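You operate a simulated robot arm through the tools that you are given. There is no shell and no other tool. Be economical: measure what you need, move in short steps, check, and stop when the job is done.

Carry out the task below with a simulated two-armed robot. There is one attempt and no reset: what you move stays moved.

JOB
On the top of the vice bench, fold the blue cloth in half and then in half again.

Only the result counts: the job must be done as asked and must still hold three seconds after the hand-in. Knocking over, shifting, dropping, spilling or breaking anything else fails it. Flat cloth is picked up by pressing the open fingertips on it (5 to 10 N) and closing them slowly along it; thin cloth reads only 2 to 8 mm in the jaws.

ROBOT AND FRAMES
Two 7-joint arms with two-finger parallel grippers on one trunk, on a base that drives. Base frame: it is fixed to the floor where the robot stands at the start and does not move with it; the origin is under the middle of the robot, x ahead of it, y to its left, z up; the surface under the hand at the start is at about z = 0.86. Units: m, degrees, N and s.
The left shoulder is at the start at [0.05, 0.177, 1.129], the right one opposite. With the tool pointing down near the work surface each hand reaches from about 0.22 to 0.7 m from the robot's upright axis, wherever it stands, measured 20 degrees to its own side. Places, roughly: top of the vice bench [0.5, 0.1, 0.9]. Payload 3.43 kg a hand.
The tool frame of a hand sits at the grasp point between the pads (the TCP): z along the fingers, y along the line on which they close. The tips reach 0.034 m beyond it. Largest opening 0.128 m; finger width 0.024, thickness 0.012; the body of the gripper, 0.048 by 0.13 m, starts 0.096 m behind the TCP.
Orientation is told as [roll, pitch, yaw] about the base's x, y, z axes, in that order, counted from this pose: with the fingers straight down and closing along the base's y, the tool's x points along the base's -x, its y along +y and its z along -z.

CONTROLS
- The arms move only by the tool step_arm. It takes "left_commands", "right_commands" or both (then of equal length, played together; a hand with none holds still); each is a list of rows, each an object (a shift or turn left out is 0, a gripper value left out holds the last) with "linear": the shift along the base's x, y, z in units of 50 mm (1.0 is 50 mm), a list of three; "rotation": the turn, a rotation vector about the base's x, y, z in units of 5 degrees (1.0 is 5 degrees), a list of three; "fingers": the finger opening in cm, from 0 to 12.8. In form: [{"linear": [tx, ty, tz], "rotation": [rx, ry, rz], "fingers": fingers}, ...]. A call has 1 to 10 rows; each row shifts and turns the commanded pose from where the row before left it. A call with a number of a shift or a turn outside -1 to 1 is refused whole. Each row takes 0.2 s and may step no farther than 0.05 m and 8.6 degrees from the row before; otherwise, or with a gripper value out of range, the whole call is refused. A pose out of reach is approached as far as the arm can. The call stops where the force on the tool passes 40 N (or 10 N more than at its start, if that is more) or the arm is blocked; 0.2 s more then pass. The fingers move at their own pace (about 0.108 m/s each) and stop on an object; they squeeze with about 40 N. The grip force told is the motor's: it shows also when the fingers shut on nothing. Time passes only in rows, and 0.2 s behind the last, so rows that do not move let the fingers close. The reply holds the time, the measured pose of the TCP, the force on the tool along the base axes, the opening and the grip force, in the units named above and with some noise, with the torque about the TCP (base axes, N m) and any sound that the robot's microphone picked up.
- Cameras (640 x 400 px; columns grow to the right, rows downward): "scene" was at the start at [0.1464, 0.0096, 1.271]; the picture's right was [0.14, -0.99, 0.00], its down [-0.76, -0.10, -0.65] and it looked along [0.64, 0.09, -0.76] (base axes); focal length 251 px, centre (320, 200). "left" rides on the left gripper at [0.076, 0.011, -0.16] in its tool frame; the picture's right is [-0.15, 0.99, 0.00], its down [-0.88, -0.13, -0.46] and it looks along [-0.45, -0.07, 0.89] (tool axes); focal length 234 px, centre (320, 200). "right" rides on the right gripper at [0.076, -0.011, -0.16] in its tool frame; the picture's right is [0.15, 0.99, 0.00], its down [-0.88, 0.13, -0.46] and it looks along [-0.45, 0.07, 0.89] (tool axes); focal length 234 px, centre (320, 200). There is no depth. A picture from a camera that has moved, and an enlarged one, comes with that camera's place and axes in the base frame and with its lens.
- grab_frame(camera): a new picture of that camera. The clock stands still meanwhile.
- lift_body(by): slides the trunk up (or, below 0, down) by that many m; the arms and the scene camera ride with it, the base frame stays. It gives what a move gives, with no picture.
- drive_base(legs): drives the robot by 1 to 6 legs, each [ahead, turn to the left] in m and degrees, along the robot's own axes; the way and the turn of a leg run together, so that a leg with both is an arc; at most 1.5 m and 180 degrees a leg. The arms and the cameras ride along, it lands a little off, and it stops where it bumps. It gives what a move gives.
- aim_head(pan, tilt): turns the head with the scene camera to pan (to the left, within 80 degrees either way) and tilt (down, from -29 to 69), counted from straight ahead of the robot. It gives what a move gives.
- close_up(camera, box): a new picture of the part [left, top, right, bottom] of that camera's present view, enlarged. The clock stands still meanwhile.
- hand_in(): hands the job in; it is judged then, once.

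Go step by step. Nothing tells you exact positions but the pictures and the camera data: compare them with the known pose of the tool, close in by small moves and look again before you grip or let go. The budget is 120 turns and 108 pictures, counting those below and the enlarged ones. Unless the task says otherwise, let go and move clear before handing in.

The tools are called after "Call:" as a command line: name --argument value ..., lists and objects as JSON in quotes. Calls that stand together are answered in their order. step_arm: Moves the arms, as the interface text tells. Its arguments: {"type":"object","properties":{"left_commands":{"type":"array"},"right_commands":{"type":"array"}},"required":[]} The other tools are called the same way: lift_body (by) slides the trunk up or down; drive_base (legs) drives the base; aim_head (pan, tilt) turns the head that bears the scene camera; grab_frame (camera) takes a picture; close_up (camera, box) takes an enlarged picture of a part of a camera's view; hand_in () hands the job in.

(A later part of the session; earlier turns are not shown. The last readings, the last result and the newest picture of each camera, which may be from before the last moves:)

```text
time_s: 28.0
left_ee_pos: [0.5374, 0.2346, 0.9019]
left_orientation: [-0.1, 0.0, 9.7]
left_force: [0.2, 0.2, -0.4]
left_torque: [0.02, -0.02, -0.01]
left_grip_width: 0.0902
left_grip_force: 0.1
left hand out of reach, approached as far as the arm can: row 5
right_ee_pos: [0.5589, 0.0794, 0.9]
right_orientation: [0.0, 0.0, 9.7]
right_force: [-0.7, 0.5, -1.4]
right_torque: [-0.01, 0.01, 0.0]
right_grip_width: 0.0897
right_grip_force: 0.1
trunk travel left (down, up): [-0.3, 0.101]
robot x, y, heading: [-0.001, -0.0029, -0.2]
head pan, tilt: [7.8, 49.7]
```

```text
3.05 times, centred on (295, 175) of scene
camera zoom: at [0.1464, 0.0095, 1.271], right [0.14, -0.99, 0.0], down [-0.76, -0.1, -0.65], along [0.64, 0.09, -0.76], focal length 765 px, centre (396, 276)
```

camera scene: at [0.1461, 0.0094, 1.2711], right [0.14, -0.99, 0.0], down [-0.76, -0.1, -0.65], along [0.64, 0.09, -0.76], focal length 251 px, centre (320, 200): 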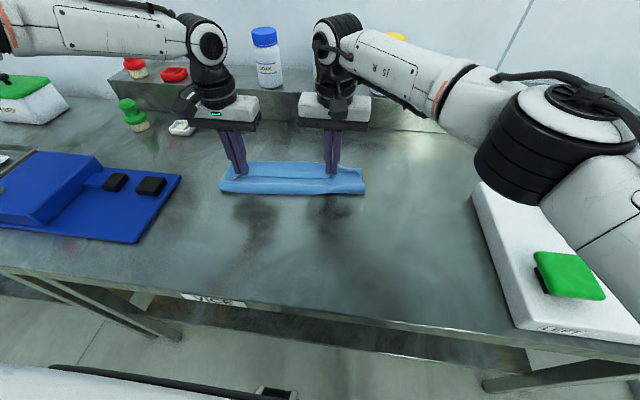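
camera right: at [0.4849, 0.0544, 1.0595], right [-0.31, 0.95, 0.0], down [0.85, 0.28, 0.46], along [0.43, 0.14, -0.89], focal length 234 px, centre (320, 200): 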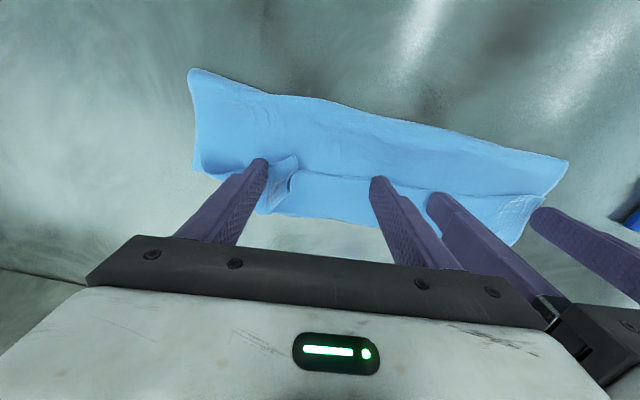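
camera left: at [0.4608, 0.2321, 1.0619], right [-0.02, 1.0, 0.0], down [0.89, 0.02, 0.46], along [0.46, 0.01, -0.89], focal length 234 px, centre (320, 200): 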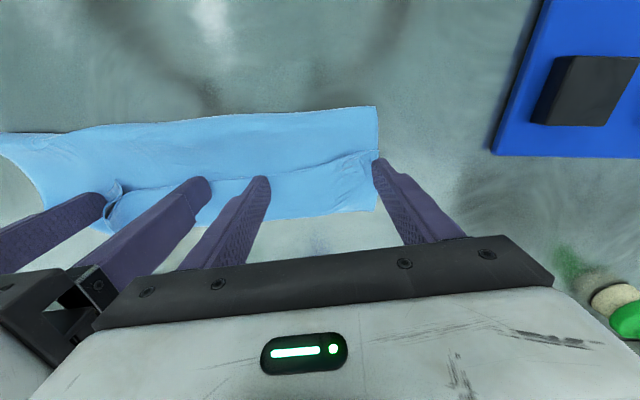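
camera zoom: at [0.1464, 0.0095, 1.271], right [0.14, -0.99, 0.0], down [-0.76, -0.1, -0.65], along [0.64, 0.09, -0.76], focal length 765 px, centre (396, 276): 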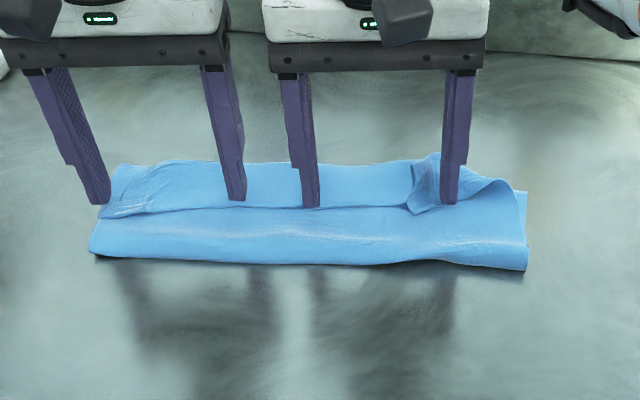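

The tips slid over the flap. A better plan is to undo this by pulling the free edge back toward me to flatten the cloth. I'd then fold the far edge toward me while tilting the hands so the edge flips over properly. I set the fingers to grip the flap's edge.

Call:
step_arm --left_commands '[{"linear": [0, 0, 0.4], "fingers": 4.5}, {"linear": [-0.06, 0.32, 0]}, {}, {"linear": [0, 0, -0.4]}, {"linear": [0, 0, -0.06]}, {}]' --right_commands '[{"linear": [0, 0, 0.4], "fingers": 4.5}, {"linear": [0.1, 0.4, 0]}, {}, {"linear": [0, 0, -0.4]}, {"linear": [0, 0, -0.06]}, {}]'

Call:
grab_frame --camera "right"

Call:
grab_frame --camera "left"

```text
time_s: 29.6
left_ee_pos: [0.5349, 0.2509, 0.8994]
left_orientation: [0.0, 0.0, 9.7]
left_force: [-0.5, -0.3, -0.2]
left_torque: [-0.01, 0.02, 0.0]
left_grip_width: 0.0446
left_grip_force: 0.0
right_ee_pos: [0.5782, 0.0641, 0.9039]
right_orientation: [0.3, -0.5, 6.9]
right_force: [0.5, -0.2, 0.5]
right_torque: [-0.01, -0.01, -0.03]
right_grip_width: 0.0452
right_grip_force: 0.0
right hand out of reach, approached as far as the arm can: row 2
trunk travel left (down, up): [-0.3, 0.101]
robot x, y, heading: [-0.0012, -0.0023, 0.1]
head pan, tilt: [7.8, 49.7]
stopped in row 6 (right hand): the arm was blocked; the commanded pose is now the measured one
```

```text
71 pictures are left
camera right: at [0.5012, 0.0425, 1.0621], right [-0.26, 0.96, 0.0], down [0.85, 0.23, 0.46], along [0.45, 0.13, -0.89], focal length 234 px, centre (320, 200)
```

right: 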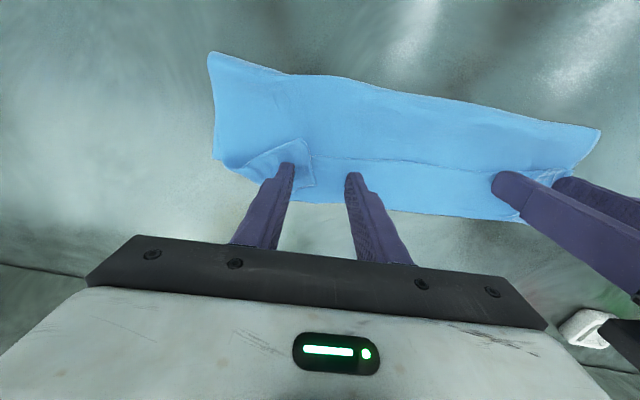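

```text
70 pictures are left
camera left: at [0.4576, 0.2481, 1.0587], right [-0.02, 1.0, 0.0], down [0.89, 0.02, 0.46], along [0.46, 0.01, -0.89], focal length 234 px, centre (320, 200)
```

left: 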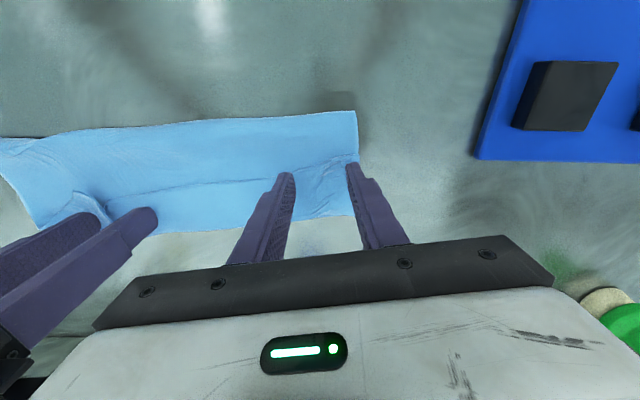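

The right hand meets a limit with that yaw, so I lift it, turn it back to zero yaw and set it down on the flap edge at y≈0.095.

Call:
step_arm --right_commands '[{"linear": [-0.3, 0, 0.5], "rotation": [0, 0, -0.9]}, {"linear": [0, 0.3, 0], "rotation": [0, 0, -0.48]}, {"linear": [0, 0.32, 0]}, {}, {"linear": [0, 0, -0.5]}, {}]'

Call:
grab_frame --camera "right"

```text
time_s: 31.2
left_ee_pos: [0.535, 0.2511, 0.9002]
left_orientation: [0.0, 0.0, 9.7]
left_force: [-0.2, -0.3, -0.2]
left_torque: [0.01, 0.0, 0.02]
left_grip_width: 0.0449
left_grip_force: 0.1
right_ee_pos: [0.5802, 0.0681, 0.9106]
right_orientation: [0.9, -1.0, -3.2]
right_force: [0.6, 0.1, 0.1]
right_torque: [0.01, -0.02, -0.03]
right_grip_width: 0.0451
right_grip_force: 0.1
right hand out of reach, approached as far as the arm can: row 3
trunk travel left (down, up): [-0.3, 0.101]
robot x, y, heading: [0.0022, -0.0007, 0.1]
head pan, tilt: [7.8, 49.7]
stopped in row 6 (right hand): the arm was blocked; the commanded pose is now the measured one
```

```text
69 pictures are left
camera right: at [0.4988, 0.057, 1.0686], right [-0.09, 1.0, 0.01], down [0.88, 0.08, 0.47], along [0.47, 0.05, -0.88], focal length 234 px, centre (320, 200)
```

right: 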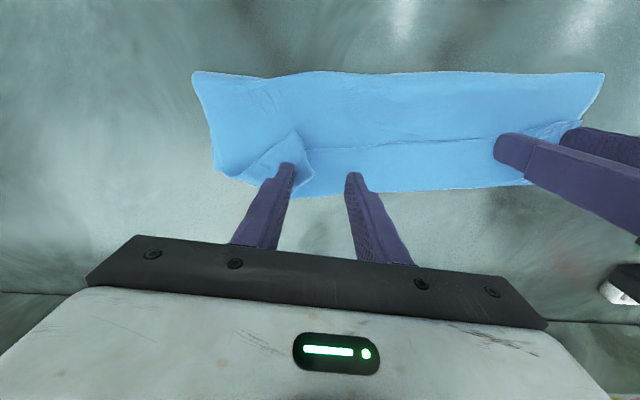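

The right arm can't get further inward there, so I grip the folded corner triangle itself at about (0.568, 0.045), which it can reach.

Call:
step_arm --right_commands '[{"linear": [0, 0, 0.3], "rotation": [-0.18, 0.2, 0.64]}, {"linear": [-0.24, -0.46, 0]}, {"linear": [0, 0, -0.3]}, {"linear": [0, 0, -0.14]}, {}]'

Call:
grab_frame --camera "right"

```text
time_s: 32.4
left_ee_pos: [0.5334, 0.2513, 0.9009]
left_orientation: [-0.1, 0.0, 9.7]
left_force: [0.1, 0.6, -0.2]
left_torque: [0.02, -0.02, 0.02]
left_grip_width: 0.0451
left_grip_force: 0.1
right_ee_pos: [0.5641, 0.0488, 0.9049]
right_orientation: [-0.2, -0.2, 0.4]
right_force: [0.3, -0.1, -0.7]
right_torque: [0.02, -0.03, 0.02]
right_grip_width: 0.0452
right_grip_force: 0.0
trunk travel left (down, up): [-0.3, 0.101]
robot x, y, heading: [-0.0017, -0.0035, -0.1]
head pan, tilt: [7.8, 49.7]
```

```text
68 pictures are left
camera right: at [0.4869, 0.0371, 1.0639], right [-0.15, 0.99, 0.0], down [0.88, 0.14, 0.46], along [0.45, 0.07, -0.89], focal length 234 px, centre (320, 200)
```

right: 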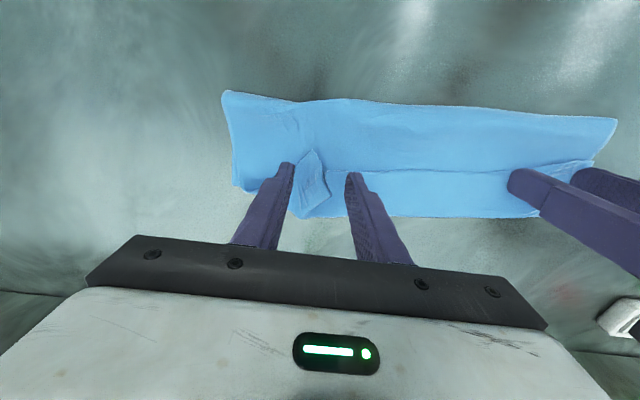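

Call:
step_arm --left_commands '[{"linear": [0, 0, -0.03]}, {"linear": [0, 0, -0.01]}, {}]' --right_commands '[{"linear": [0, 0, -0.08]}, {"linear": [0, 0, -0.03]}, {}]'

```text
time_s: 33.2
left_ee_pos: [0.5343, 0.2516, 0.8993]
left_orientation: [0.0, 0.0, 9.7]
left_force: [0.1, 0.1, 0.9]
left_torque: [0.05, -0.01, -0.05]
left_grip_width: 0.0453
left_grip_force: 0.1
right_ee_pos: [0.5655, 0.0483, 0.8986]
right_orientation: [-0.2, -0.1, 0.4]
right_force: [-0.9, 0.1, 0.7]
right_torque: [0.0, -0.01, -0.01]
right_grip_width: 0.0451
right_grip_force: 0.2
trunk travel left (down, up): [-0.3, 0.101]
robot x, y, heading: [-0.0016, 0.0006, -0.2]
head pan, tilt: [7.8, 49.7]
```

Call:
step_arm --left_commands '[{"linear": [0, 0, -0.02]}, {"linear": [0, 0, -0.01]}, {}]' --right_commands '[{"linear": [0, 0, -0.02]}, {"linear": [0, 0, -0.01]}, {}]'

```text
time_s: 34.0
left_ee_pos: [0.5346, 0.2502, 0.8979]
left_orientation: [0.0, -0.2, 9.7]
left_force: [0.6, 1.5, 4.6]
left_torque: [0.05, -0.02, -0.01]
left_grip_width: 0.0455
left_grip_force: 0.2
right_ee_pos: [0.5643, 0.0471, 0.8989]
right_orientation: [-0.2, -0.1, 0.4]
right_force: [0.2, 1.4, 4.7]
right_torque: [0.04, -0.03, 0.02]
right_grip_width: 0.045
right_grip_force: 0.1
trunk travel left (down, up): [-0.3, 0.101]
robot x, y, heading: [0.0032, -0.0028, 0.1]
head pan, tilt: [7.8, 49.7]
```

About 5 N on both; I close slowly.

Call:
step_arm --left_commands '[{"fingers": 4.0}, {"fingers": 3.5}, {"fingers": 3.0}, {"fingers": 2.5}, {"fingers": 2.0}, {"fingers": 1.5}, {"fingers": 1.0}, {"fingers": 0.5}, {"fingers": 0}, {}]' --right_commands '[{"fingers": 4.0}, {"fingers": 3.5}, {"fingers": 3.0}, {"fingers": 2.5}, {"fingers": 2.0}, {"fingers": 1.5}, {"fingers": 1.0}, {"fingers": 0.5}, {"fingers": 0}, {}]'

Call:
grab_frame --camera "right"

Call:
grab_frame --camera "left"

```text
time_s: 36.2
left_ee_pos: [0.534, 0.2494, 0.8976]
left_orientation: [-0.3, -0.2, 9.6]
left_force: [3.1, -19.9, 3.1]
left_torque: [-0.71, -0.12, -0.11]
left_grip_width: 0.0024
left_grip_force: 37.2
right_ee_pos: [0.5642, 0.05, 0.8975]
right_orientation: [0.2, 0.0, 0.6]
right_force: [-3.5, 19.6, 4.2]
right_torque: [0.73, 0.08, 0.16]
right_grip_width: 0.0028
right_grip_force: 37.3
trunk travel left (down, up): [-0.3, 0.101]
robot x, y, heading: [-0.0013, 0.0033, 0.2]
head pan, tilt: [7.8, 49.7]
```

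```text
67 pictures are left
camera right: at [0.4871, 0.0368, 1.0568], right [-0.16, 0.99, 0.0], down [0.88, 0.14, 0.46], along [0.45, 0.07, -0.89], focal length 234 px, centre (320, 200)
```

right: 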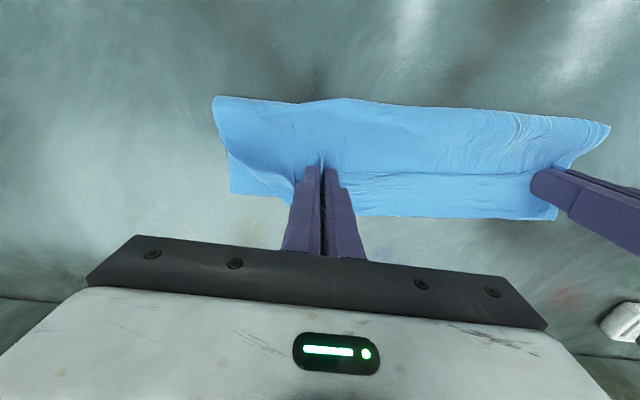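

```text
66 pictures are left
camera left: at [0.4566, 0.2464, 1.0566], right [-0.02, 1.0, -0.01], down [0.89, 0.02, 0.46], along [0.46, 0.0, -0.89], focal length 234 px, centre (320, 200)
```

left: 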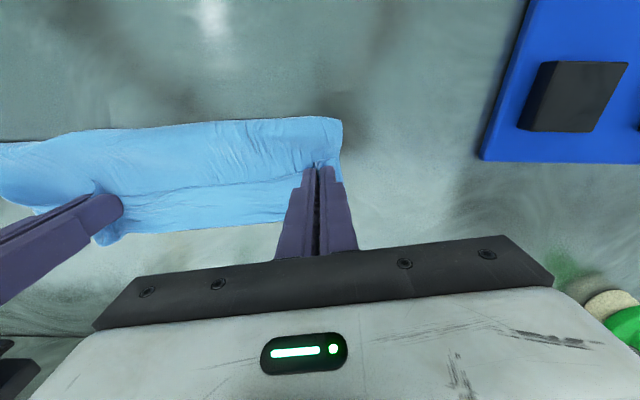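

Both have grips, with 20 N of stretch between them. I ease that and lift 4 cm to see which layers I hold.

Call:
step_arm --left_commands '[{"linear": [0, -0.08, 0.1]}, {"linear": [0, 0, 0.4]}, {"linear": [0, 0, 0.4]}, {}]' --right_commands '[{"linear": [0, 0.06, 0.1]}, {"linear": [0, 0, 0.4]}, {"linear": [0, 0, 0.4]}, {}]'

Call:
grab_frame --camera "right"

Call:
grab_frame --camera "left"

Call:
close_up --camera "scene" --box '[190, 110, 400, 240]'

```text
time_s: 37.2
left_ee_pos: [0.5356, 0.2474, 0.94]
left_orientation: [-0.1, 0.0, 9.6]
left_force: [2.5, -14.7, -0.7]
left_torque: [-0.54, -0.07, -0.1]
left_grip_width: 0.0024
left_grip_force: 37.9
right_ee_pos: [0.563, 0.05, 0.9429]
right_orientation: [-0.1, -0.2, 0.5]
right_force: [-2.9, 15.1, 0.3]
right_torque: [0.52, 0.05, 0.2]
right_grip_width: 0.0027
right_grip_force: 37.5
trunk travel left (down, up): [-0.3, 0.101]
robot x, y, heading: [0.0021, 0.0019, -0.1]
head pan, tilt: [7.8, 49.7]
```

```text
65 pictures are left
camera right: at [0.4862, 0.0377, 1.1013], right [-0.15, 0.99, 0.0], down [0.88, 0.14, 0.46], along [0.45, 0.07, -0.89], focal length 234 px, centre (320, 200)
```

right: 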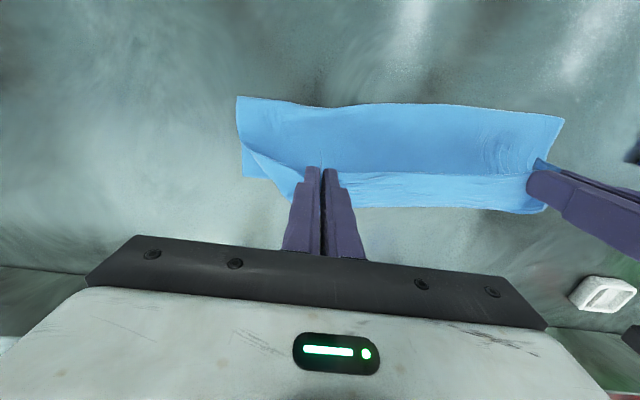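

```text
64 pictures are left
camera left: at [0.4583, 0.2442, 1.0983], right [-0.02, 1.0, 0.0], down [0.89, 0.02, 0.46], along [0.46, 0.01, -0.89], focal length 234 px, centre (320, 200)
```

left: 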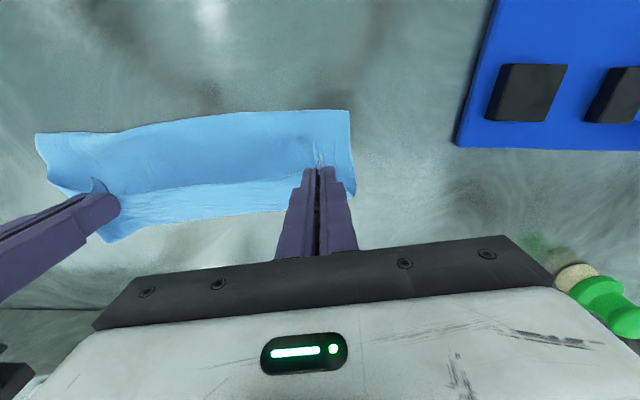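

```text
3.05 times, centred on (295, 175) of scene
camera zoom: at [0.1465, 0.0096, 1.271], right [0.14, -0.99, 0.0], down [-0.76, -0.1, -0.65], along [0.64, 0.09, -0.76], focal length 765 px, centre (396, 276)
```

zoom: 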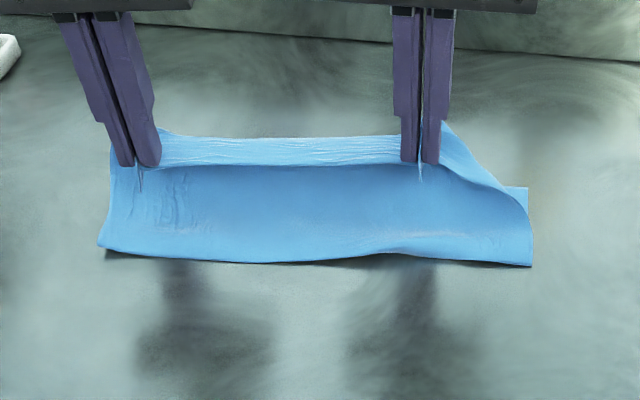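

I hold just the free edge, taut. I carry it up and back toward me to lay the cloth flat again.

Call:
step_arm --left_commands '[{"linear": [-0.37, -0.04, 0.4]}, {"linear": [-0.37, 0, 0.4]}, {"linear": [-0.37, 0, 0.2]}, {"linear": [-0.37, 0, 0.1], "rotation": [0, 0, -0.6]}, {"linear": [-0.37, 0, 0], "rotation": [0, 0, -0.6]}, {"linear": [-0.37, 0, -0.2], "rotation": [0, 0, -0.74]}, {"linear": [-0.37, 0, -0.4]}, {"linear": [-0.37, 0, -0.4]}, {"linear": [-0.37, 0, -0.4]}, {"linear": [-0.37, 0, -0.4]}]' --right_commands '[{"linear": [-0.41, 0.04, 0.4]}, {"linear": [-0.41, 0, 0.4]}, {"linear": [-0.41, 0, 0.2]}, {"linear": [-0.41, 0, 0.1]}, {"linear": [-0.41, 0, 0]}, {"linear": [-0.41, 0, -0.2]}, {"linear": [-0.41, 0, -0.4]}, {"linear": [-0.41, 0, -0.4]}, {"linear": [-0.41, 0, -0.4]}, {"linear": [-0.41, 0, -0.4]}]'

Call:
grab_frame --camera "scene"

Call:
grab_frame --camera "right"

```text
time_s: 39.4
left_ee_pos: [0.3508, 0.2477, 0.9065]
left_orientation: [-0.1, -0.2, 0.0]
left_force: [-0.3, -6.4, 0.5]
left_torque: [-0.17, 0.02, 0.02]
left_grip_width: 0.0027
left_grip_force: 37.6
right_ee_pos: [0.3609, 0.0527, 0.9075]
right_orientation: [-0.2, 0.0, 0.4]
right_force: [-0.5, 5.5, -0.2]
right_torque: [0.21, -0.01, 0.06]
right_grip_width: 0.0027
right_grip_force: 37.4
trunk travel left (down, up): [-0.3, 0.101]
robot x, y, heading: [-0.0023, 0.0013, -0.1]
head pan, tilt: [7.8, 49.7]
```

```text
62 pictures are left
camera scene: at [0.1463, 0.0097, 1.2711], right [0.14, -0.99, 0.0], down [-0.76, -0.1, -0.65], along [0.64, 0.09, -0.76], focal length 251 px, centre (320, 200)
```

scene: 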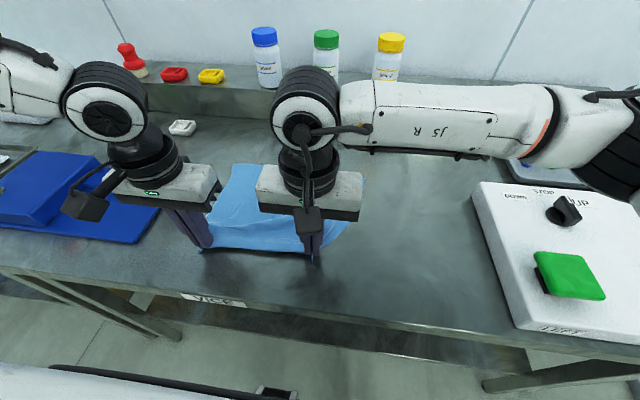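

```text
61 pictures are left
camera right: at [0.2837, 0.04, 1.0677], right [-0.15, 0.99, 0.0], down [0.88, 0.14, 0.46], along [0.45, 0.07, -0.89], focal length 234 px, centre (320, 200)
```

right: 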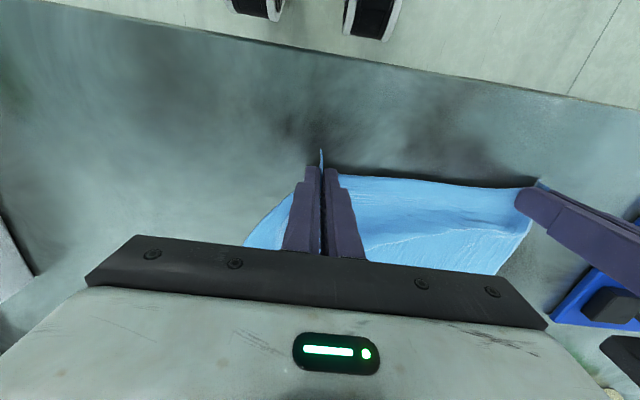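

The cloth is unfolded. I lower, release and retreat upward to inspect.

Call:
step_arm --left_commands '[{"linear": [-0.1, 0, -0.14]}, {"fingers": 1.0}, {"fingers": 2.5}, {"fingers": 4.0}, {"linear": [0, 0, 0.1]}, {"linear": [0, 0, 0.8]}, {"linear": [0, 0.6, 0.6]}, {"linear": [0, 0.8, 0.4]}, {"linear": [0, 0.8, 0]}]' --right_commands '[{"linear": [-0.1, 0, -0.14]}, {"fingers": 1.0}, {"fingers": 2.5}, {"fingers": 4.0}, {"linear": [0, 0, 0.1]}, {"linear": [0, 0, 0.8]}, {"linear": [0, -0.6, 0.6]}, {"linear": [0, -0.8, 0.4]}, {"linear": [0, -0.8, 0]}]'

Call:
grab_frame --camera "scene"

```text
time_s: 41.4
left_ee_pos: [0.3448, 0.3551, 0.9912]
left_orientation: [-0.1, 0.0, -0.1]
left_force: [0.2, -0.5, -0.6]
left_torque: [-0.02, 0.02, -0.01]
left_grip_width: 0.0398
left_grip_force: 0.0
right_ee_pos: [0.3545, -0.0564, 0.9952]
right_orientation: [-0.2, -0.2, 0.5]
right_force: [0.8, 0.2, 0.6]
right_torque: [0.05, 0.02, 0.0]
right_grip_width: 0.0402
right_grip_force: 0.1
trunk travel left (down, up): [-0.3, 0.101]
robot x, y, heading: [-0.0009, -0.0032, 0.1]
head pan, tilt: [7.8, 49.7]
```

```text
60 pictures are left
camera scene: at [0.1462, 0.0095, 1.2711], right [0.14, -0.99, 0.0], down [-0.76, -0.1, -0.65], along [0.64, 0.09, -0.76], focal length 251 px, centre (320, 200)
```

scene: 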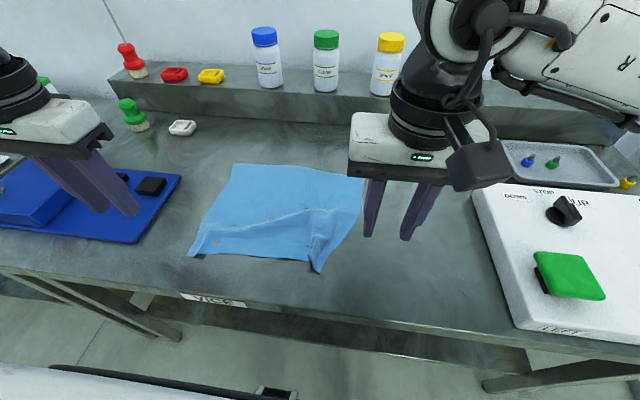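

The cloth is flat except for a pleat at the right near corner, now at (0.333, 0.042). I press the closed right fingertips there and drag it outward to smooth the pleat.

Call:
step_arm --right_commands '[{"linear": [0.08, 0.67, -0.3], "fingers": 0}, {"linear": [0.08, 0.67, -0.5]}, {"linear": [0, 0.67, -0.6]}, {"linear": [0, 0, -0.4]}, {"linear": [0, 0, -0.16]}, {}]'

Call:
grab_frame --camera "right"

```text
time_s: 42.8
left_ee_pos: [0.3441, 0.3548, 0.9914]
left_orientation: [0.0, -0.1, 0.0]
left_force: [-0.5, 0.2, 0.2]
left_torque: [-0.01, 0.01, 0.03]
left_grip_width: 0.04
left_grip_force: 0.2
right_ee_pos: [0.364, 0.0429, 0.8964]
right_orientation: [-0.1, -0.1, 0.5]
right_force: [-0.1, 0.5, 3.5]
right_torque: [0.03, 0.06, -0.04]
right_grip_width: 0.0001
right_grip_force: 33.3
trunk travel left (down, up): [-0.3, 0.101]
robot x, y, heading: [0.0017, 0.0009, -0.2]
head pan, tilt: [7.8, 49.7]
```

```text
59 pictures are left
camera right: at [0.286, 0.0312, 1.0562], right [-0.15, 0.99, 0.0], down [0.88, 0.14, 0.46], along [0.45, 0.07, -0.89], focal length 234 px, centre (320, 200)
```

right: 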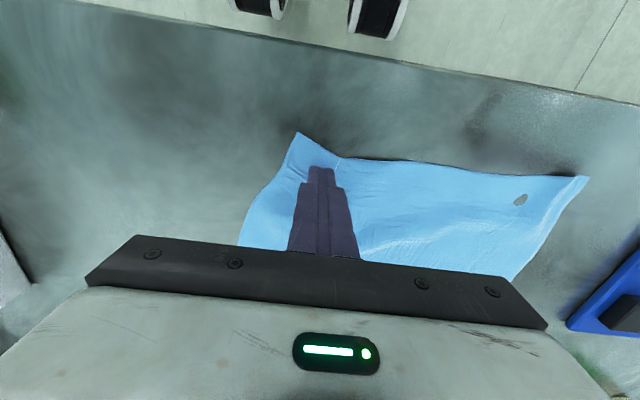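

Call:
step_arm --right_commands '[{"linear": [0, 0, -0.015]}, {"linear": [0.04, -0.24, 0]}, {"linear": [0.04, -0.24, 0]}, {"linear": [0.04, -0.24, 0]}, {"linear": [0.04, -0.24, 0]}, {}, {"linear": [0, 0, 0.4]}, {"linear": [0, 0, 0.8]}, {"linear": [0, -0.8, 0.4]}, {"linear": [0, -0.8, 0]}]'

Call:
grab_frame --camera "scene"

Call:
grab_frame --camera "right"

```text
time_s: 45.0
left_ee_pos: [0.344, 0.3564, 0.9917]
left_orientation: [0.0, 0.0, 0.0]
left_force: [-1.0, -0.3, 0.3]
left_torque: [0.01, 0.01, -0.03]
left_grip_width: 0.04
left_grip_force: 0.0
right_ee_pos: [0.3695, -0.0809, 0.9758]
right_orientation: [-0.2, -0.1, 0.5]
right_force: [0.2, -0.9, 0.3]
right_torque: [0.03, 0.0, -0.03]
right_grip_width: 0.0
right_grip_force: 32.8
trunk travel left (down, up): [-0.3, 0.101]
robot x, y, heading: [-0.0001, 0.0001, 0.1]
head pan, tilt: [7.8, 49.7]
```

```text
58 pictures are left
camera scene: at [0.1463, 0.009, 1.2711], right [0.14, -0.99, 0.0], down [-0.76, -0.1, -0.65], along [0.64, 0.09, -0.76], focal length 251 px, centre (320, 200)
```

scene: 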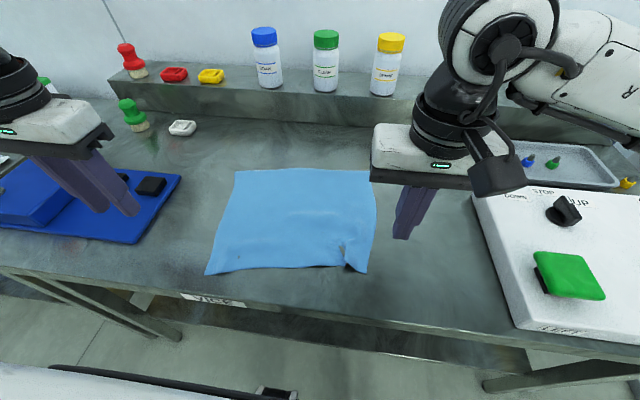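

```text
57 pictures are left
camera right: at [0.2919, -0.094, 1.1353], right [-0.15, 0.99, 0.0], down [0.88, 0.14, 0.46], along [0.45, 0.07, -0.89], focal length 234 px, centre (320, 200)
```

right: 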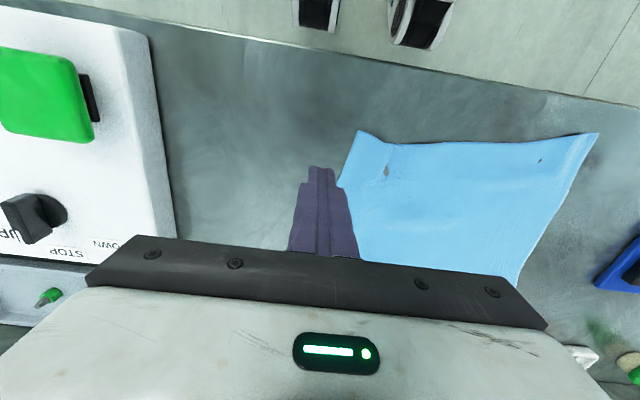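

Dragging worked very well: the cloth is flat again with corners about (0.605, -0.058), (0.559, 0.271), (0.297, 0.229) and (0.339, -0.043). Before gripping the far edge I test in the air whether both hands can reach the near side tilted with the fingers pointing forward.

Call:
step_arm --left_commands '[{"linear": [0, -0.25, 0], "rotation": [0, -1, 0]}, {"linear": [0, -0.25, 0], "rotation": [0, -1, 0]}, {"linear": [0, -0.25, 0], "rotation": [0, -1, 0]}, {"linear": [0, -0.25, 0], "rotation": [0, -1, 0]}, {"linear": [0, -0.25, 0], "rotation": [0, -1, 0]}, {"linear": [0, -0.25, 0], "rotation": [0, -1, 0]}, {"linear": [0, -0.25, 0], "rotation": [0, -1, 0]}, {"linear": [0, -0.25, 0], "rotation": [0, -1, 0]}, {"linear": [0, -0.25, 0], "rotation": [0, -1, 0]}, {"linear": [0, -0.25, 0], "rotation": [0, -1, 0]}]' --right_commands '[{"linear": [0, 0.1, 0], "rotation": [0, -1, 0]}, {"linear": [0, 0.1, 0], "rotation": [0, -1, 0]}, {"linear": [0, 0.1, 0], "rotation": [0, -1, 0]}, {"linear": [0, 0.1, 0], "rotation": [0, -1, 0]}, {"linear": [0, 0.1, 0], "rotation": [0, -1, 0]}, {"linear": [0, 0.1, 0], "rotation": [0, -1, 0]}, {"linear": [0, 0.1, 0], "rotation": [0, -1, 0]}, {"linear": [0, 0.1, 0], "rotation": [0, -1, 0]}, {"linear": [0, 0.1, 0], "rotation": [0, -1, 0]}, {"linear": [0, 0.1, 0], "rotation": [0, -1, 0]}]'

Call:
grab_frame --camera "scene"

```text
time_s: 47.2
left_ee_pos: [0.4513, 0.2451, 1.028]
left_orientation: [-0.1, -49.8, 0.1]
left_force: [-0.2, 0.6, 0.1]
left_torque: [-0.05, -0.01, 0.04]
left_grip_width: 0.0397
left_grip_force: 0.2
left hand out of reach, approached as far as the arm can: row 5, 6, 7, 8, 9, 10
right_ee_pos: [0.3722, -0.0348, 0.976]
right_orientation: [-0.7, -50.1, 0.6]
right_force: [0.1, 1.2, -0.4]
right_torque: [0.04, 0.0, 0.0]
right_grip_width: 0.0
right_grip_force: 33.0
trunk travel left (down, up): [-0.3, 0.101]
robot x, y, heading: [-0.0017, 0.0012, 0.0]
head pan, tilt: [7.8, 49.7]
```

```text
56 pictures are left
camera scene: at [0.1466, 0.0096, 1.271], right [0.14, -0.99, 0.0], down [-0.76, -0.1, -0.65], along [0.64, 0.09, -0.76], focal length 251 px, centre (320, 200)
```

scene: 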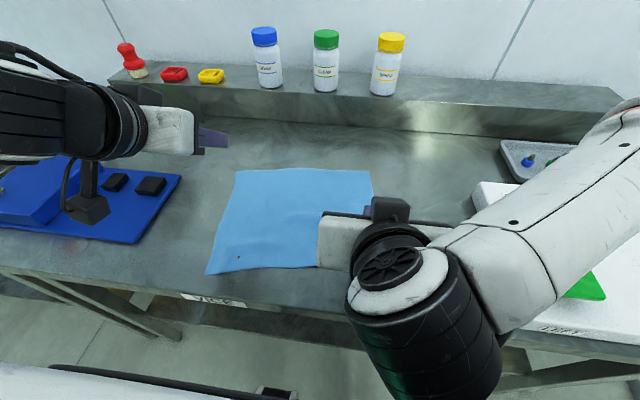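

The right reaches fine at -50° tilt; the left would need the robot to stand about 0.1 m further back, which I can do mid-fold by driving backward. Now I bring both hands upright above the far corners.

Call:
step_arm --left_commands '[{"linear": [0.21, -0.03, -0.05], "rotation": [0, 1, 0], "fingers": 5}, {"linear": [0.21, -0.03, -0.05], "rotation": [0, 1, 0]}, {"linear": [0.21, -0.03, -0.1], "rotation": [0, 1, 0]}, {"linear": [0.21, -0.03, -0.15], "rotation": [0, 1, 0]}, {"linear": [0.21, -0.03, -0.2], "rotation": [0, 1, 0]}, {"linear": [0.21, -0.03, -0.25], "rotation": [0, 1, 0]}, {"linear": [0.21, -0.03, -0.25], "rotation": [0, 1, 0]}, {"linear": [0.21, -0.03, -0.3], "rotation": [0, 1, 0]}, {"linear": [0.21, -0.03, -0.3], "rotation": [0, 1, 0]}, {"linear": [0.21, -0.03, -0.3], "rotation": [0, 1, 0]}]' --right_commands '[{"linear": [0.434, 0.04, 0.1], "rotation": [0.03, 1, 0], "fingers": 5}, {"linear": [0.434, 0.04, 0.1], "rotation": [0, 1, 0]}, {"linear": [0.434, 0.04, 0], "rotation": [0, 1, 0]}, {"linear": [0.434, 0.04, 0], "rotation": [0, 1, 0]}, {"linear": [0.434, 0.04, -0.1], "rotation": [0, 1, 0]}, {"linear": [0.434, 0.04, -0.1], "rotation": [0, 1, 0]}, {"linear": [0.434, 0.04, -0.2], "rotation": [0, 1, 0]}, {"linear": [0.434, 0.04, -0.2], "rotation": [0, 1, 0]}, {"linear": [0.434, 0.04, -0.25], "rotation": [0, 1, 0]}, {"linear": [0.434, 0.04, -0.27], "rotation": [0, 1, 0]}]'

Call:
grab_frame --camera "right"

Call:
grab_frame --camera "left"

```text
time_s: 49.4
left_ee_pos: [0.549, 0.2359, 0.9368]
left_orientation: [-0.2, 0.0, 0.0]
left_force: [-0.8, -0.1, 0.0]
left_torque: [0.02, 0.03, 0.0]
left_grip_width: 0.0498
left_grip_force: 0.0
left hand out of reach, approached as far as the arm can: row 10
right_ee_pos: [0.5853, -0.0136, 0.931]
right_orientation: [-0.1, 0.1, 0.5]
right_force: [-0.2, 1.1, 0.3]
right_torque: [0.0, 0.07, 0.0]
right_grip_width: 0.05
right_grip_force: 0.1
trunk travel left (down, up): [-0.3, 0.101]
robot x, y, heading: [-0.0011, 0.0007, 0.0]
head pan, tilt: [7.8, 49.7]
```

```text
55 pictures are left
camera right: at [0.509, -0.0256, 1.0902], right [-0.16, 0.99, 0.0], down [0.88, 0.14, 0.45], along [0.45, 0.07, -0.89], focal length 234 px, centre (320, 200)
```

right: 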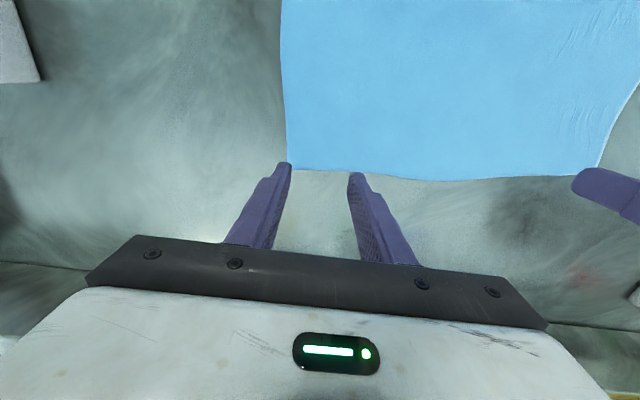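

```text
54 pictures are left
camera left: at [0.4726, 0.247, 1.0964], right [0.15, 0.99, 0.0], down [0.88, -0.13, 0.46], along [0.45, -0.07, -0.89], focal length 234 px, centre (320, 200)
```

left: 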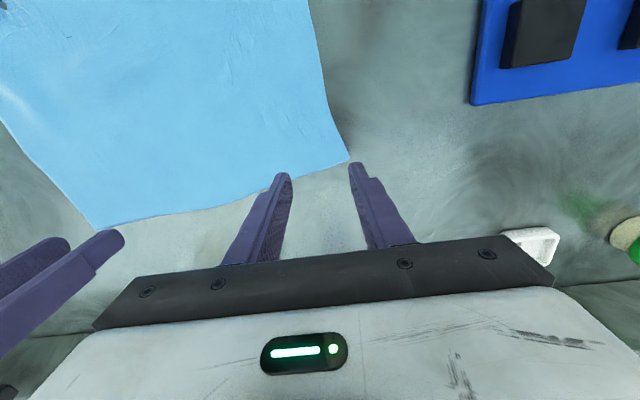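

Far corners are now measured at (0.594, -0.045) and (0.551, 0.264). I shift both hands slightly inward and lower close to contact.

Call:
step_arm --left_commands '[{"linear": [0, -0.28, -0.3], "rotation": [0.04, 0, 0]}, {"linear": [0, 0, -0.35]}, {"linear": [0, 0, -0.13]}, {}]' --right_commands '[{"linear": [0, 0.2, -0.25]}, {"linear": [0, 0, -0.3]}, {"linear": [0, 0, -0.12]}, {}]'

Call:
grab_frame --camera "right"

Call:
grab_frame --camera "left"

```text
time_s: 50.4
left_ee_pos: [0.5349, 0.2329, 0.9011]
left_orientation: [0.1, 0.0, 0.0]
left_force: [-1.8, 0.8, -0.5]
left_torque: [-0.03, 0.02, -0.02]
left_grip_width: 0.0502
left_grip_force: 0.1
left hand out of reach, approached as far as the arm can: row 1, 2
right_ee_pos: [0.5861, -0.0037, 0.8952]
right_orientation: [-0.1, -0.1, 0.3]
right_force: [-0.2, -0.1, 0.5]
right_torque: [0.01, 0.02, 0.02]
right_grip_width: 0.05
right_grip_force: 0.0
trunk travel left (down, up): [-0.3, 0.101]
robot x, y, heading: [0.0002, 0.0001, -0.1]
head pan, tilt: [7.8, 49.7]
```

```text
53 pictures are left
camera right: at [0.5093, -0.0156, 1.0554], right [-0.15, 0.99, 0.0], down [0.88, 0.14, 0.46], along [0.45, 0.07, -0.89], focal length 234 px, centre (320, 200)
```

right: 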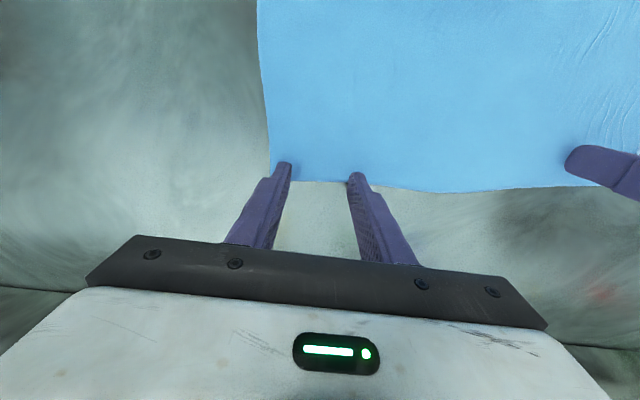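

```text
52 pictures are left
camera left: at [0.458, 0.2415, 1.0596], right [0.15, 0.99, 0.0], down [0.88, -0.13, 0.46], along [0.45, -0.07, -0.89], focal length 234 px, centre (320, 200)
```

left: 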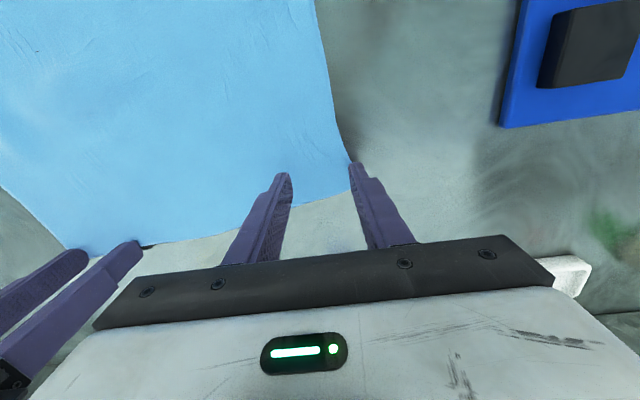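

The left hand is at its reach limit at (0.535, 0.233). I use a narrower 3.4 cm opening there so both its fingers are on cloth, and press both hands down gently.

Call:
step_arm --left_commands '[{"fingers": 3.4}, {"linear": [0, 0, -0.08]}, {"linear": [0, 0, -0.02]}, {}]' --right_commands '[{}, {"linear": [0, 0, 0]}, {"linear": [0, 0, -0.01]}, {}]'

Call:
grab_frame --camera "left"

```text
time_s: 51.4
left_ee_pos: [0.5344, 0.2335, 0.896]
left_orientation: [0.1, 0.0, 0.0]
left_force: [0.8, 0.0, 1.2]
left_torque: [0.0, -0.01, 0.01]
left_grip_width: 0.0339
left_grip_force: 0.1
right_ee_pos: [0.5872, -0.0044, 0.8961]
right_orientation: [-0.1, -0.2, 0.3]
right_force: [-1.2, -0.4, 0.8]
right_torque: [0.01, 0.01, 0.0]
right_grip_width: 0.0499
right_grip_force: 0.1
trunk travel left (down, up): [-0.3, 0.101]
robot x, y, heading: [0.002, 0.0008, 0.1]
head pan, tilt: [7.8, 49.7]
```

```text
51 pictures are left
camera left: at [0.4569, 0.2425, 1.0554], right [0.15, 0.99, 0.0], down [0.88, -0.13, 0.46], along [0.45, -0.06, -0.89], focal length 234 px, centre (320, 200)
```

left: 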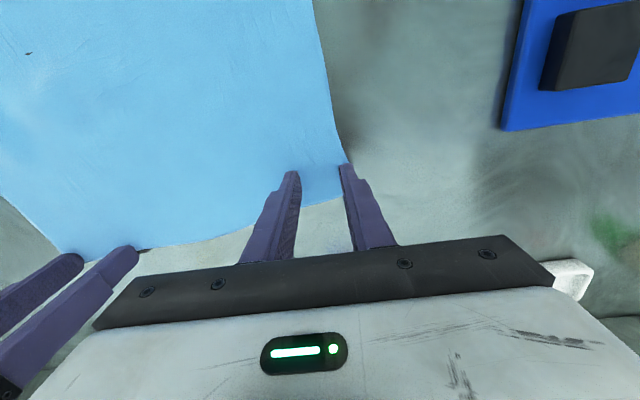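

Call:
step_arm --left_commands '[{"linear": [0, 0, 0.15]}, {"linear": [-0.08, -0.16, 0]}, {"linear": [0, 0, -0.15]}, {"linear": [0, 0, -0.02]}, {}]' --right_commands '[{}, {}, {"linear": [0, 0, -0.01]}, {"linear": [0, 0, -0.01]}, {}]'

Call:
grab_frame --camera "left"

```text
time_s: 52.6
left_ee_pos: [0.5275, 0.225, 0.8947]
left_orientation: [0.1, -0.2, 0.0]
left_force: [0.9, -0.1, 1.8]
left_torque: [0.05, -0.02, -0.02]
left_grip_width: 0.034
left_grip_force: 0.0
left hand out of reach, approached as far as the arm can: row 3
right_ee_pos: [0.5876, -0.0036, 0.8956]
right_orientation: [0.0, -0.2, 0.5]
right_force: [-1.6, 2.4, 5.3]
right_torque: [0.07, 0.06, -0.01]
right_grip_width: 0.05
right_grip_force: 0.0
trunk travel left (down, up): [-0.3, 0.101]
robot x, y, heading: [0.0009, -0.0026, -0.0]
head pan, tilt: [7.8, 49.7]
```

```text
50 pictures are left
camera left: at [0.4507, 0.2355, 1.0546], right [0.15, 0.99, 0.0], down [0.88, -0.13, 0.46], along [0.45, -0.06, -0.89], focal length 234 px, centre (320, 200)
```

left: 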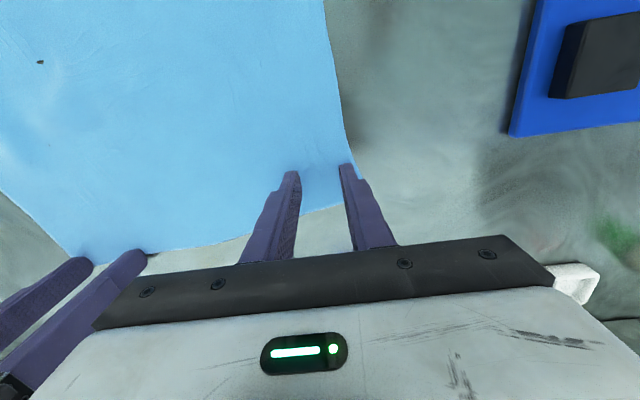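

Placement is acceptable. I press the left a touch more, then check the force.

Call:
step_arm --left_commands '[{"linear": [0, 0, -0.012]}, {}]' --right_commands '[{"linear": [0, 0, -0.004]}, {}]'

```text
time_s: 53.2
left_ee_pos: [0.5279, 0.226, 0.8964]
left_orientation: [0.2, -0.3, -0.1]
left_force: [0.8, 0.0, 9.3]
left_torque: [0.11, -0.05, -0.04]
left_grip_width: 0.0341
left_grip_force: 0.1
right_ee_pos: [0.5888, -0.0066, 0.8951]
right_orientation: [-0.1, -0.2, 0.2]
right_force: [0.5, 2.0, 6.5]
right_torque: [0.06, 0.02, -0.02]
right_grip_width: 0.0501
right_grip_force: 0.2
trunk travel left (down, up): [-0.3, 0.101]
robot x, y, heading: [-0.0, 0.0057, 0.2]
head pan, tilt: [7.8, 49.7]
```

Call:
step_arm --left_commands '[{"fingers": 3.1}, {"fingers": 2.8}, {"fingers": 2.5}, {"fingers": 2.2}, {"fingers": 1.8}, {"fingers": 1.4}, {"fingers": 1.0}, {"fingers": 0.5}, {"fingers": 0}, {}]' --right_commands '[{"fingers": 4.5}, {"fingers": 4.0}, {"fingers": 3.5}, {"fingers": 3.0}, {"fingers": 2.5}, {"fingers": 2.0}, {"fingers": 1.4}, {"fingers": 0.7}, {"fingers": 0}, {}]'

Call:
grab_frame --camera "right"

Call:
grab_frame --camera "left"

```text
time_s: 55.4
left_ee_pos: [0.527, 0.226, 0.8954]
left_orientation: [0.1, -0.3, 0.0]
left_force: [0.7, 0.8, 16.3]
left_torque: [0.09, -0.01, 0.02]
left_grip_width: 0.0
left_grip_force: 33.0
right_ee_pos: [0.5863, -0.0058, 0.8963]
right_orientation: [0.0, -0.2, 0.4]
right_force: [-1.0, 3.6, 4.7]
right_torque: [0.08, 0.03, -0.05]
right_grip_width: 0.0022
right_grip_force: 37.4
trunk travel left (down, up): [-0.3, 0.101]
robot x, y, heading: [0.0009, -0.0009, 0.3]
head pan, tilt: [7.8, 49.7]
```

```text
49 pictures are left
camera right: at [0.5087, -0.0178, 1.0548], right [-0.15, 0.99, 0.0], down [0.88, 0.14, 0.46], along [0.45, 0.07, -0.89], focal length 234 px, centre (320, 200)
```

right: 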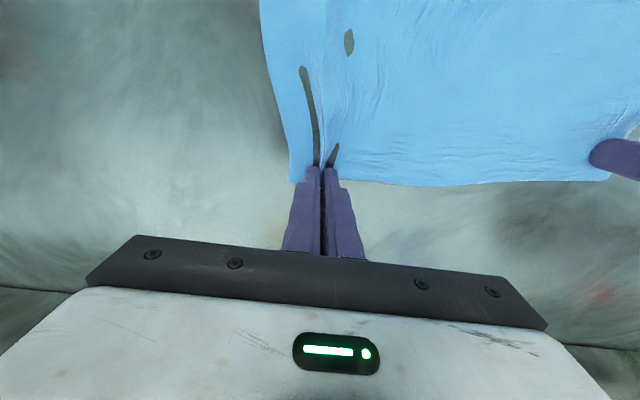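

```text
48 pictures are left
camera left: at [0.4499, 0.2359, 1.0542], right [0.15, 0.99, 0.0], down [0.88, -0.13, 0.46], along [0.45, -0.06, -0.89], focal length 234 px, centre (320, 200)
```

left: 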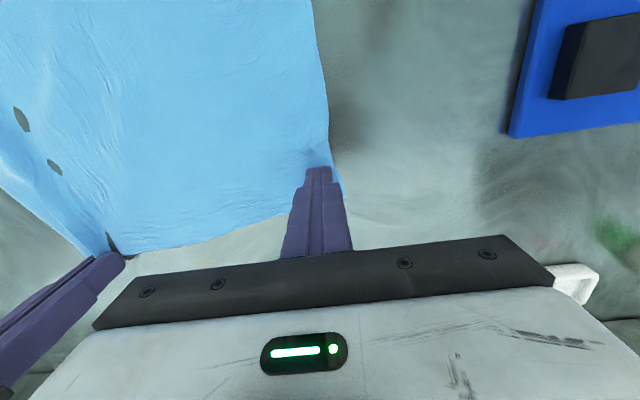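

The right holds its corner but the left missed. I re-approach with the left by a different route, to see whether it can get further in and forward.

Call:
step_arm --left_commands '[{"linear": [0, 0.1, 0.8], "fingers": 5}, {"linear": [-0.3, 0.8, 0.4]}, {"linear": [0.4, 0.7, 0]}, {"linear": [0.7, -0.5, 0]}, {"linear": [0.2, -0.8, 0]}, {"linear": [0, -0.6, -0.3]}, {}]'

```text
time_s: 57.0
left_ee_pos: [0.544, 0.2294, 0.9461]
left_orientation: [0.1, 0.0, 0.1]
left_force: [0.4, 0.9, 0.0]
left_torque: [-0.03, 0.03, 0.03]
left_grip_width: 0.0499
left_grip_force: 0.2
left hand out of reach, approached as far as the arm can: row 5, 6
right_ee_pos: [0.5871, -0.0074, 0.8963]
right_orientation: [0.0, -0.3, 0.3]
right_force: [-0.1, -2.0, 12.2]
right_torque: [-0.09, 0.09, 0.01]
right_grip_width: 0.0025
right_grip_force: 37.0
trunk travel left (down, up): [-0.3, 0.101]
robot x, y, heading: [-0.0014, -0.0022, -0.2]
head pan, tilt: [7.8, 49.7]
```

Call:
step_arm --left_commands '[{"linear": [0, 0, 0.2], "rotation": [0, 0, -1]}, {"rotation": [0, 0, -1]}, {"rotation": [0, 0, -1]}, {"linear": [0.1, -0.2, 0]}, {"linear": [0.1, -0.2, 0]}, {}]'

Call:
grab_frame --camera "scene"

```text
time_s: 58.4
left_ee_pos: [0.5409, 0.2202, 0.9575]
left_orientation: [0.2, -0.3, -15.0]
left_force: [0.2, -0.8, 0.3]
left_torque: [-0.01, 0.0, 0.01]
left_grip_width: 0.0501
left_grip_force: 0.0
left hand out of reach, approached as far as the arm can: row 4, 5
right_ee_pos: [0.5853, -0.0055, 0.8956]
right_orientation: [-0.1, -0.2, 0.2]
right_force: [1.6, -2.7, 13.8]
right_torque: [-0.11, 0.07, 0.03]
right_grip_width: 0.0026
right_grip_force: 37.0
trunk travel left (down, up): [-0.3, 0.101]
robot x, y, heading: [-0.0013, 0.0038, 0.1]
head pan, tilt: [7.8, 49.7]
```

```text
47 pictures are left
camera scene: at [0.1453, 0.0093, 1.2712], right [0.14, -0.99, 0.0], down [-0.75, -0.1, -0.65], along [0.64, 0.09, -0.76], focal length 251 px, centre (320, 200)
```

scene: 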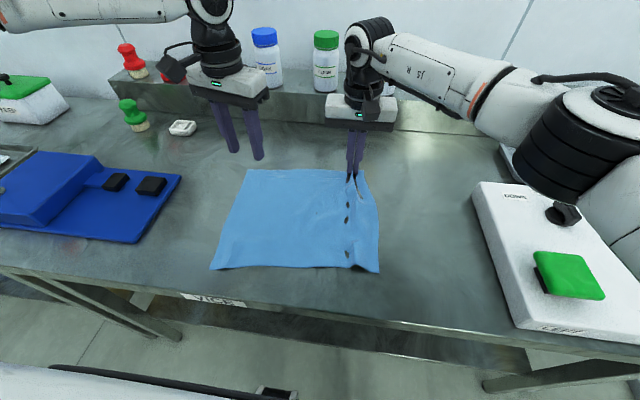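

The left arm can't reach further inward, so I'll bring the cloth to it. With the closed left fingertips pressed on its far corner, both hands shift the cloth about 3.5 cm to the left.

Call:
step_arm --left_commands '[{"linear": [-0.1, 0, -0.4], "fingers": 0}, {"linear": [0, 0, -0.5]}, {"linear": [0, 0, -0.25]}, {"linear": [0, 0, -0.05]}, {}]'

Call:
grab_frame --camera "left"

```text
time_s: 59.6
left_ee_pos: [0.5298, 0.2241, 0.8998]
left_orientation: [0.1, 0.0, -15.0]
left_force: [0.3, 0.0, -0.2]
left_torque: [0.02, 0.04, 0.0]
left_grip_width: 0.0002
left_grip_force: 33.1
left hand out of reach, approached as far as the arm can: row 2, 3
right_ee_pos: [0.5854, -0.0062, 0.8952]
right_orientation: [-0.1, -0.2, 0.3]
right_force: [2.4, -3.2, 13.8]
right_torque: [-0.08, 0.04, 0.05]
right_grip_width: 0.0024
right_grip_force: 37.2
trunk travel left (down, up): [-0.3, 0.101]
robot x, y, heading: [-0.0003, -0.0013, -0.1]
head pan, tilt: [7.8, 49.7]
```

```text
46 pictures are left
camera left: at [0.4575, 0.2539, 1.0595], right [0.4, 0.92, 0.0], down [0.82, -0.35, 0.46], along [0.42, -0.18, -0.89], focal length 234 px, centre (320, 200)
```

left: 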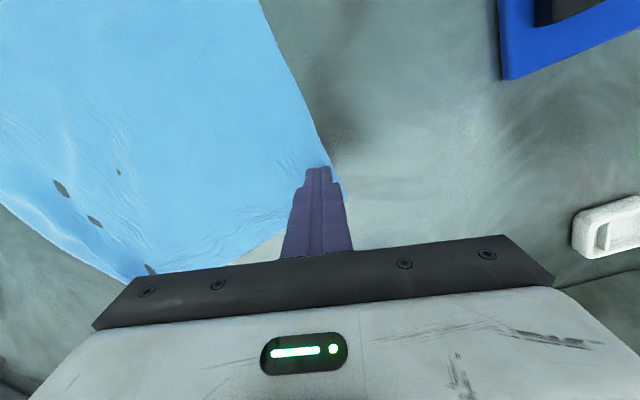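

Call:
step_arm --left_commands '[{"linear": [0, 0, -0.06]}, {"linear": [0, 0, -0.03]}, {}]' --right_commands '[{"linear": [0, 0, 0.02]}, {"linear": [0, 0, 0.02]}, {}]'

```text
time_s: 60.4
left_ee_pos: [0.5288, 0.2262, 0.8958]
left_orientation: [0.2, -0.2, -15.0]
left_force: [-0.5, -0.3, 3.2]
left_torque: [-0.07, 0.02, 0.02]
left_grip_width: 0.0001
left_grip_force: 32.6
right_ee_pos: [0.586, -0.0052, 0.8959]
right_orientation: [-0.1, -0.1, 0.4]
right_force: [0.7, -1.2, 1.7]
right_torque: [0.02, 0.01, 0.03]
right_grip_width: 0.0024
right_grip_force: 37.0
trunk travel left (down, up): [-0.3, 0.101]
robot x, y, heading: [-0.0021, 0.0002, 0.2]
head pan, tilt: [7.8, 49.7]
```

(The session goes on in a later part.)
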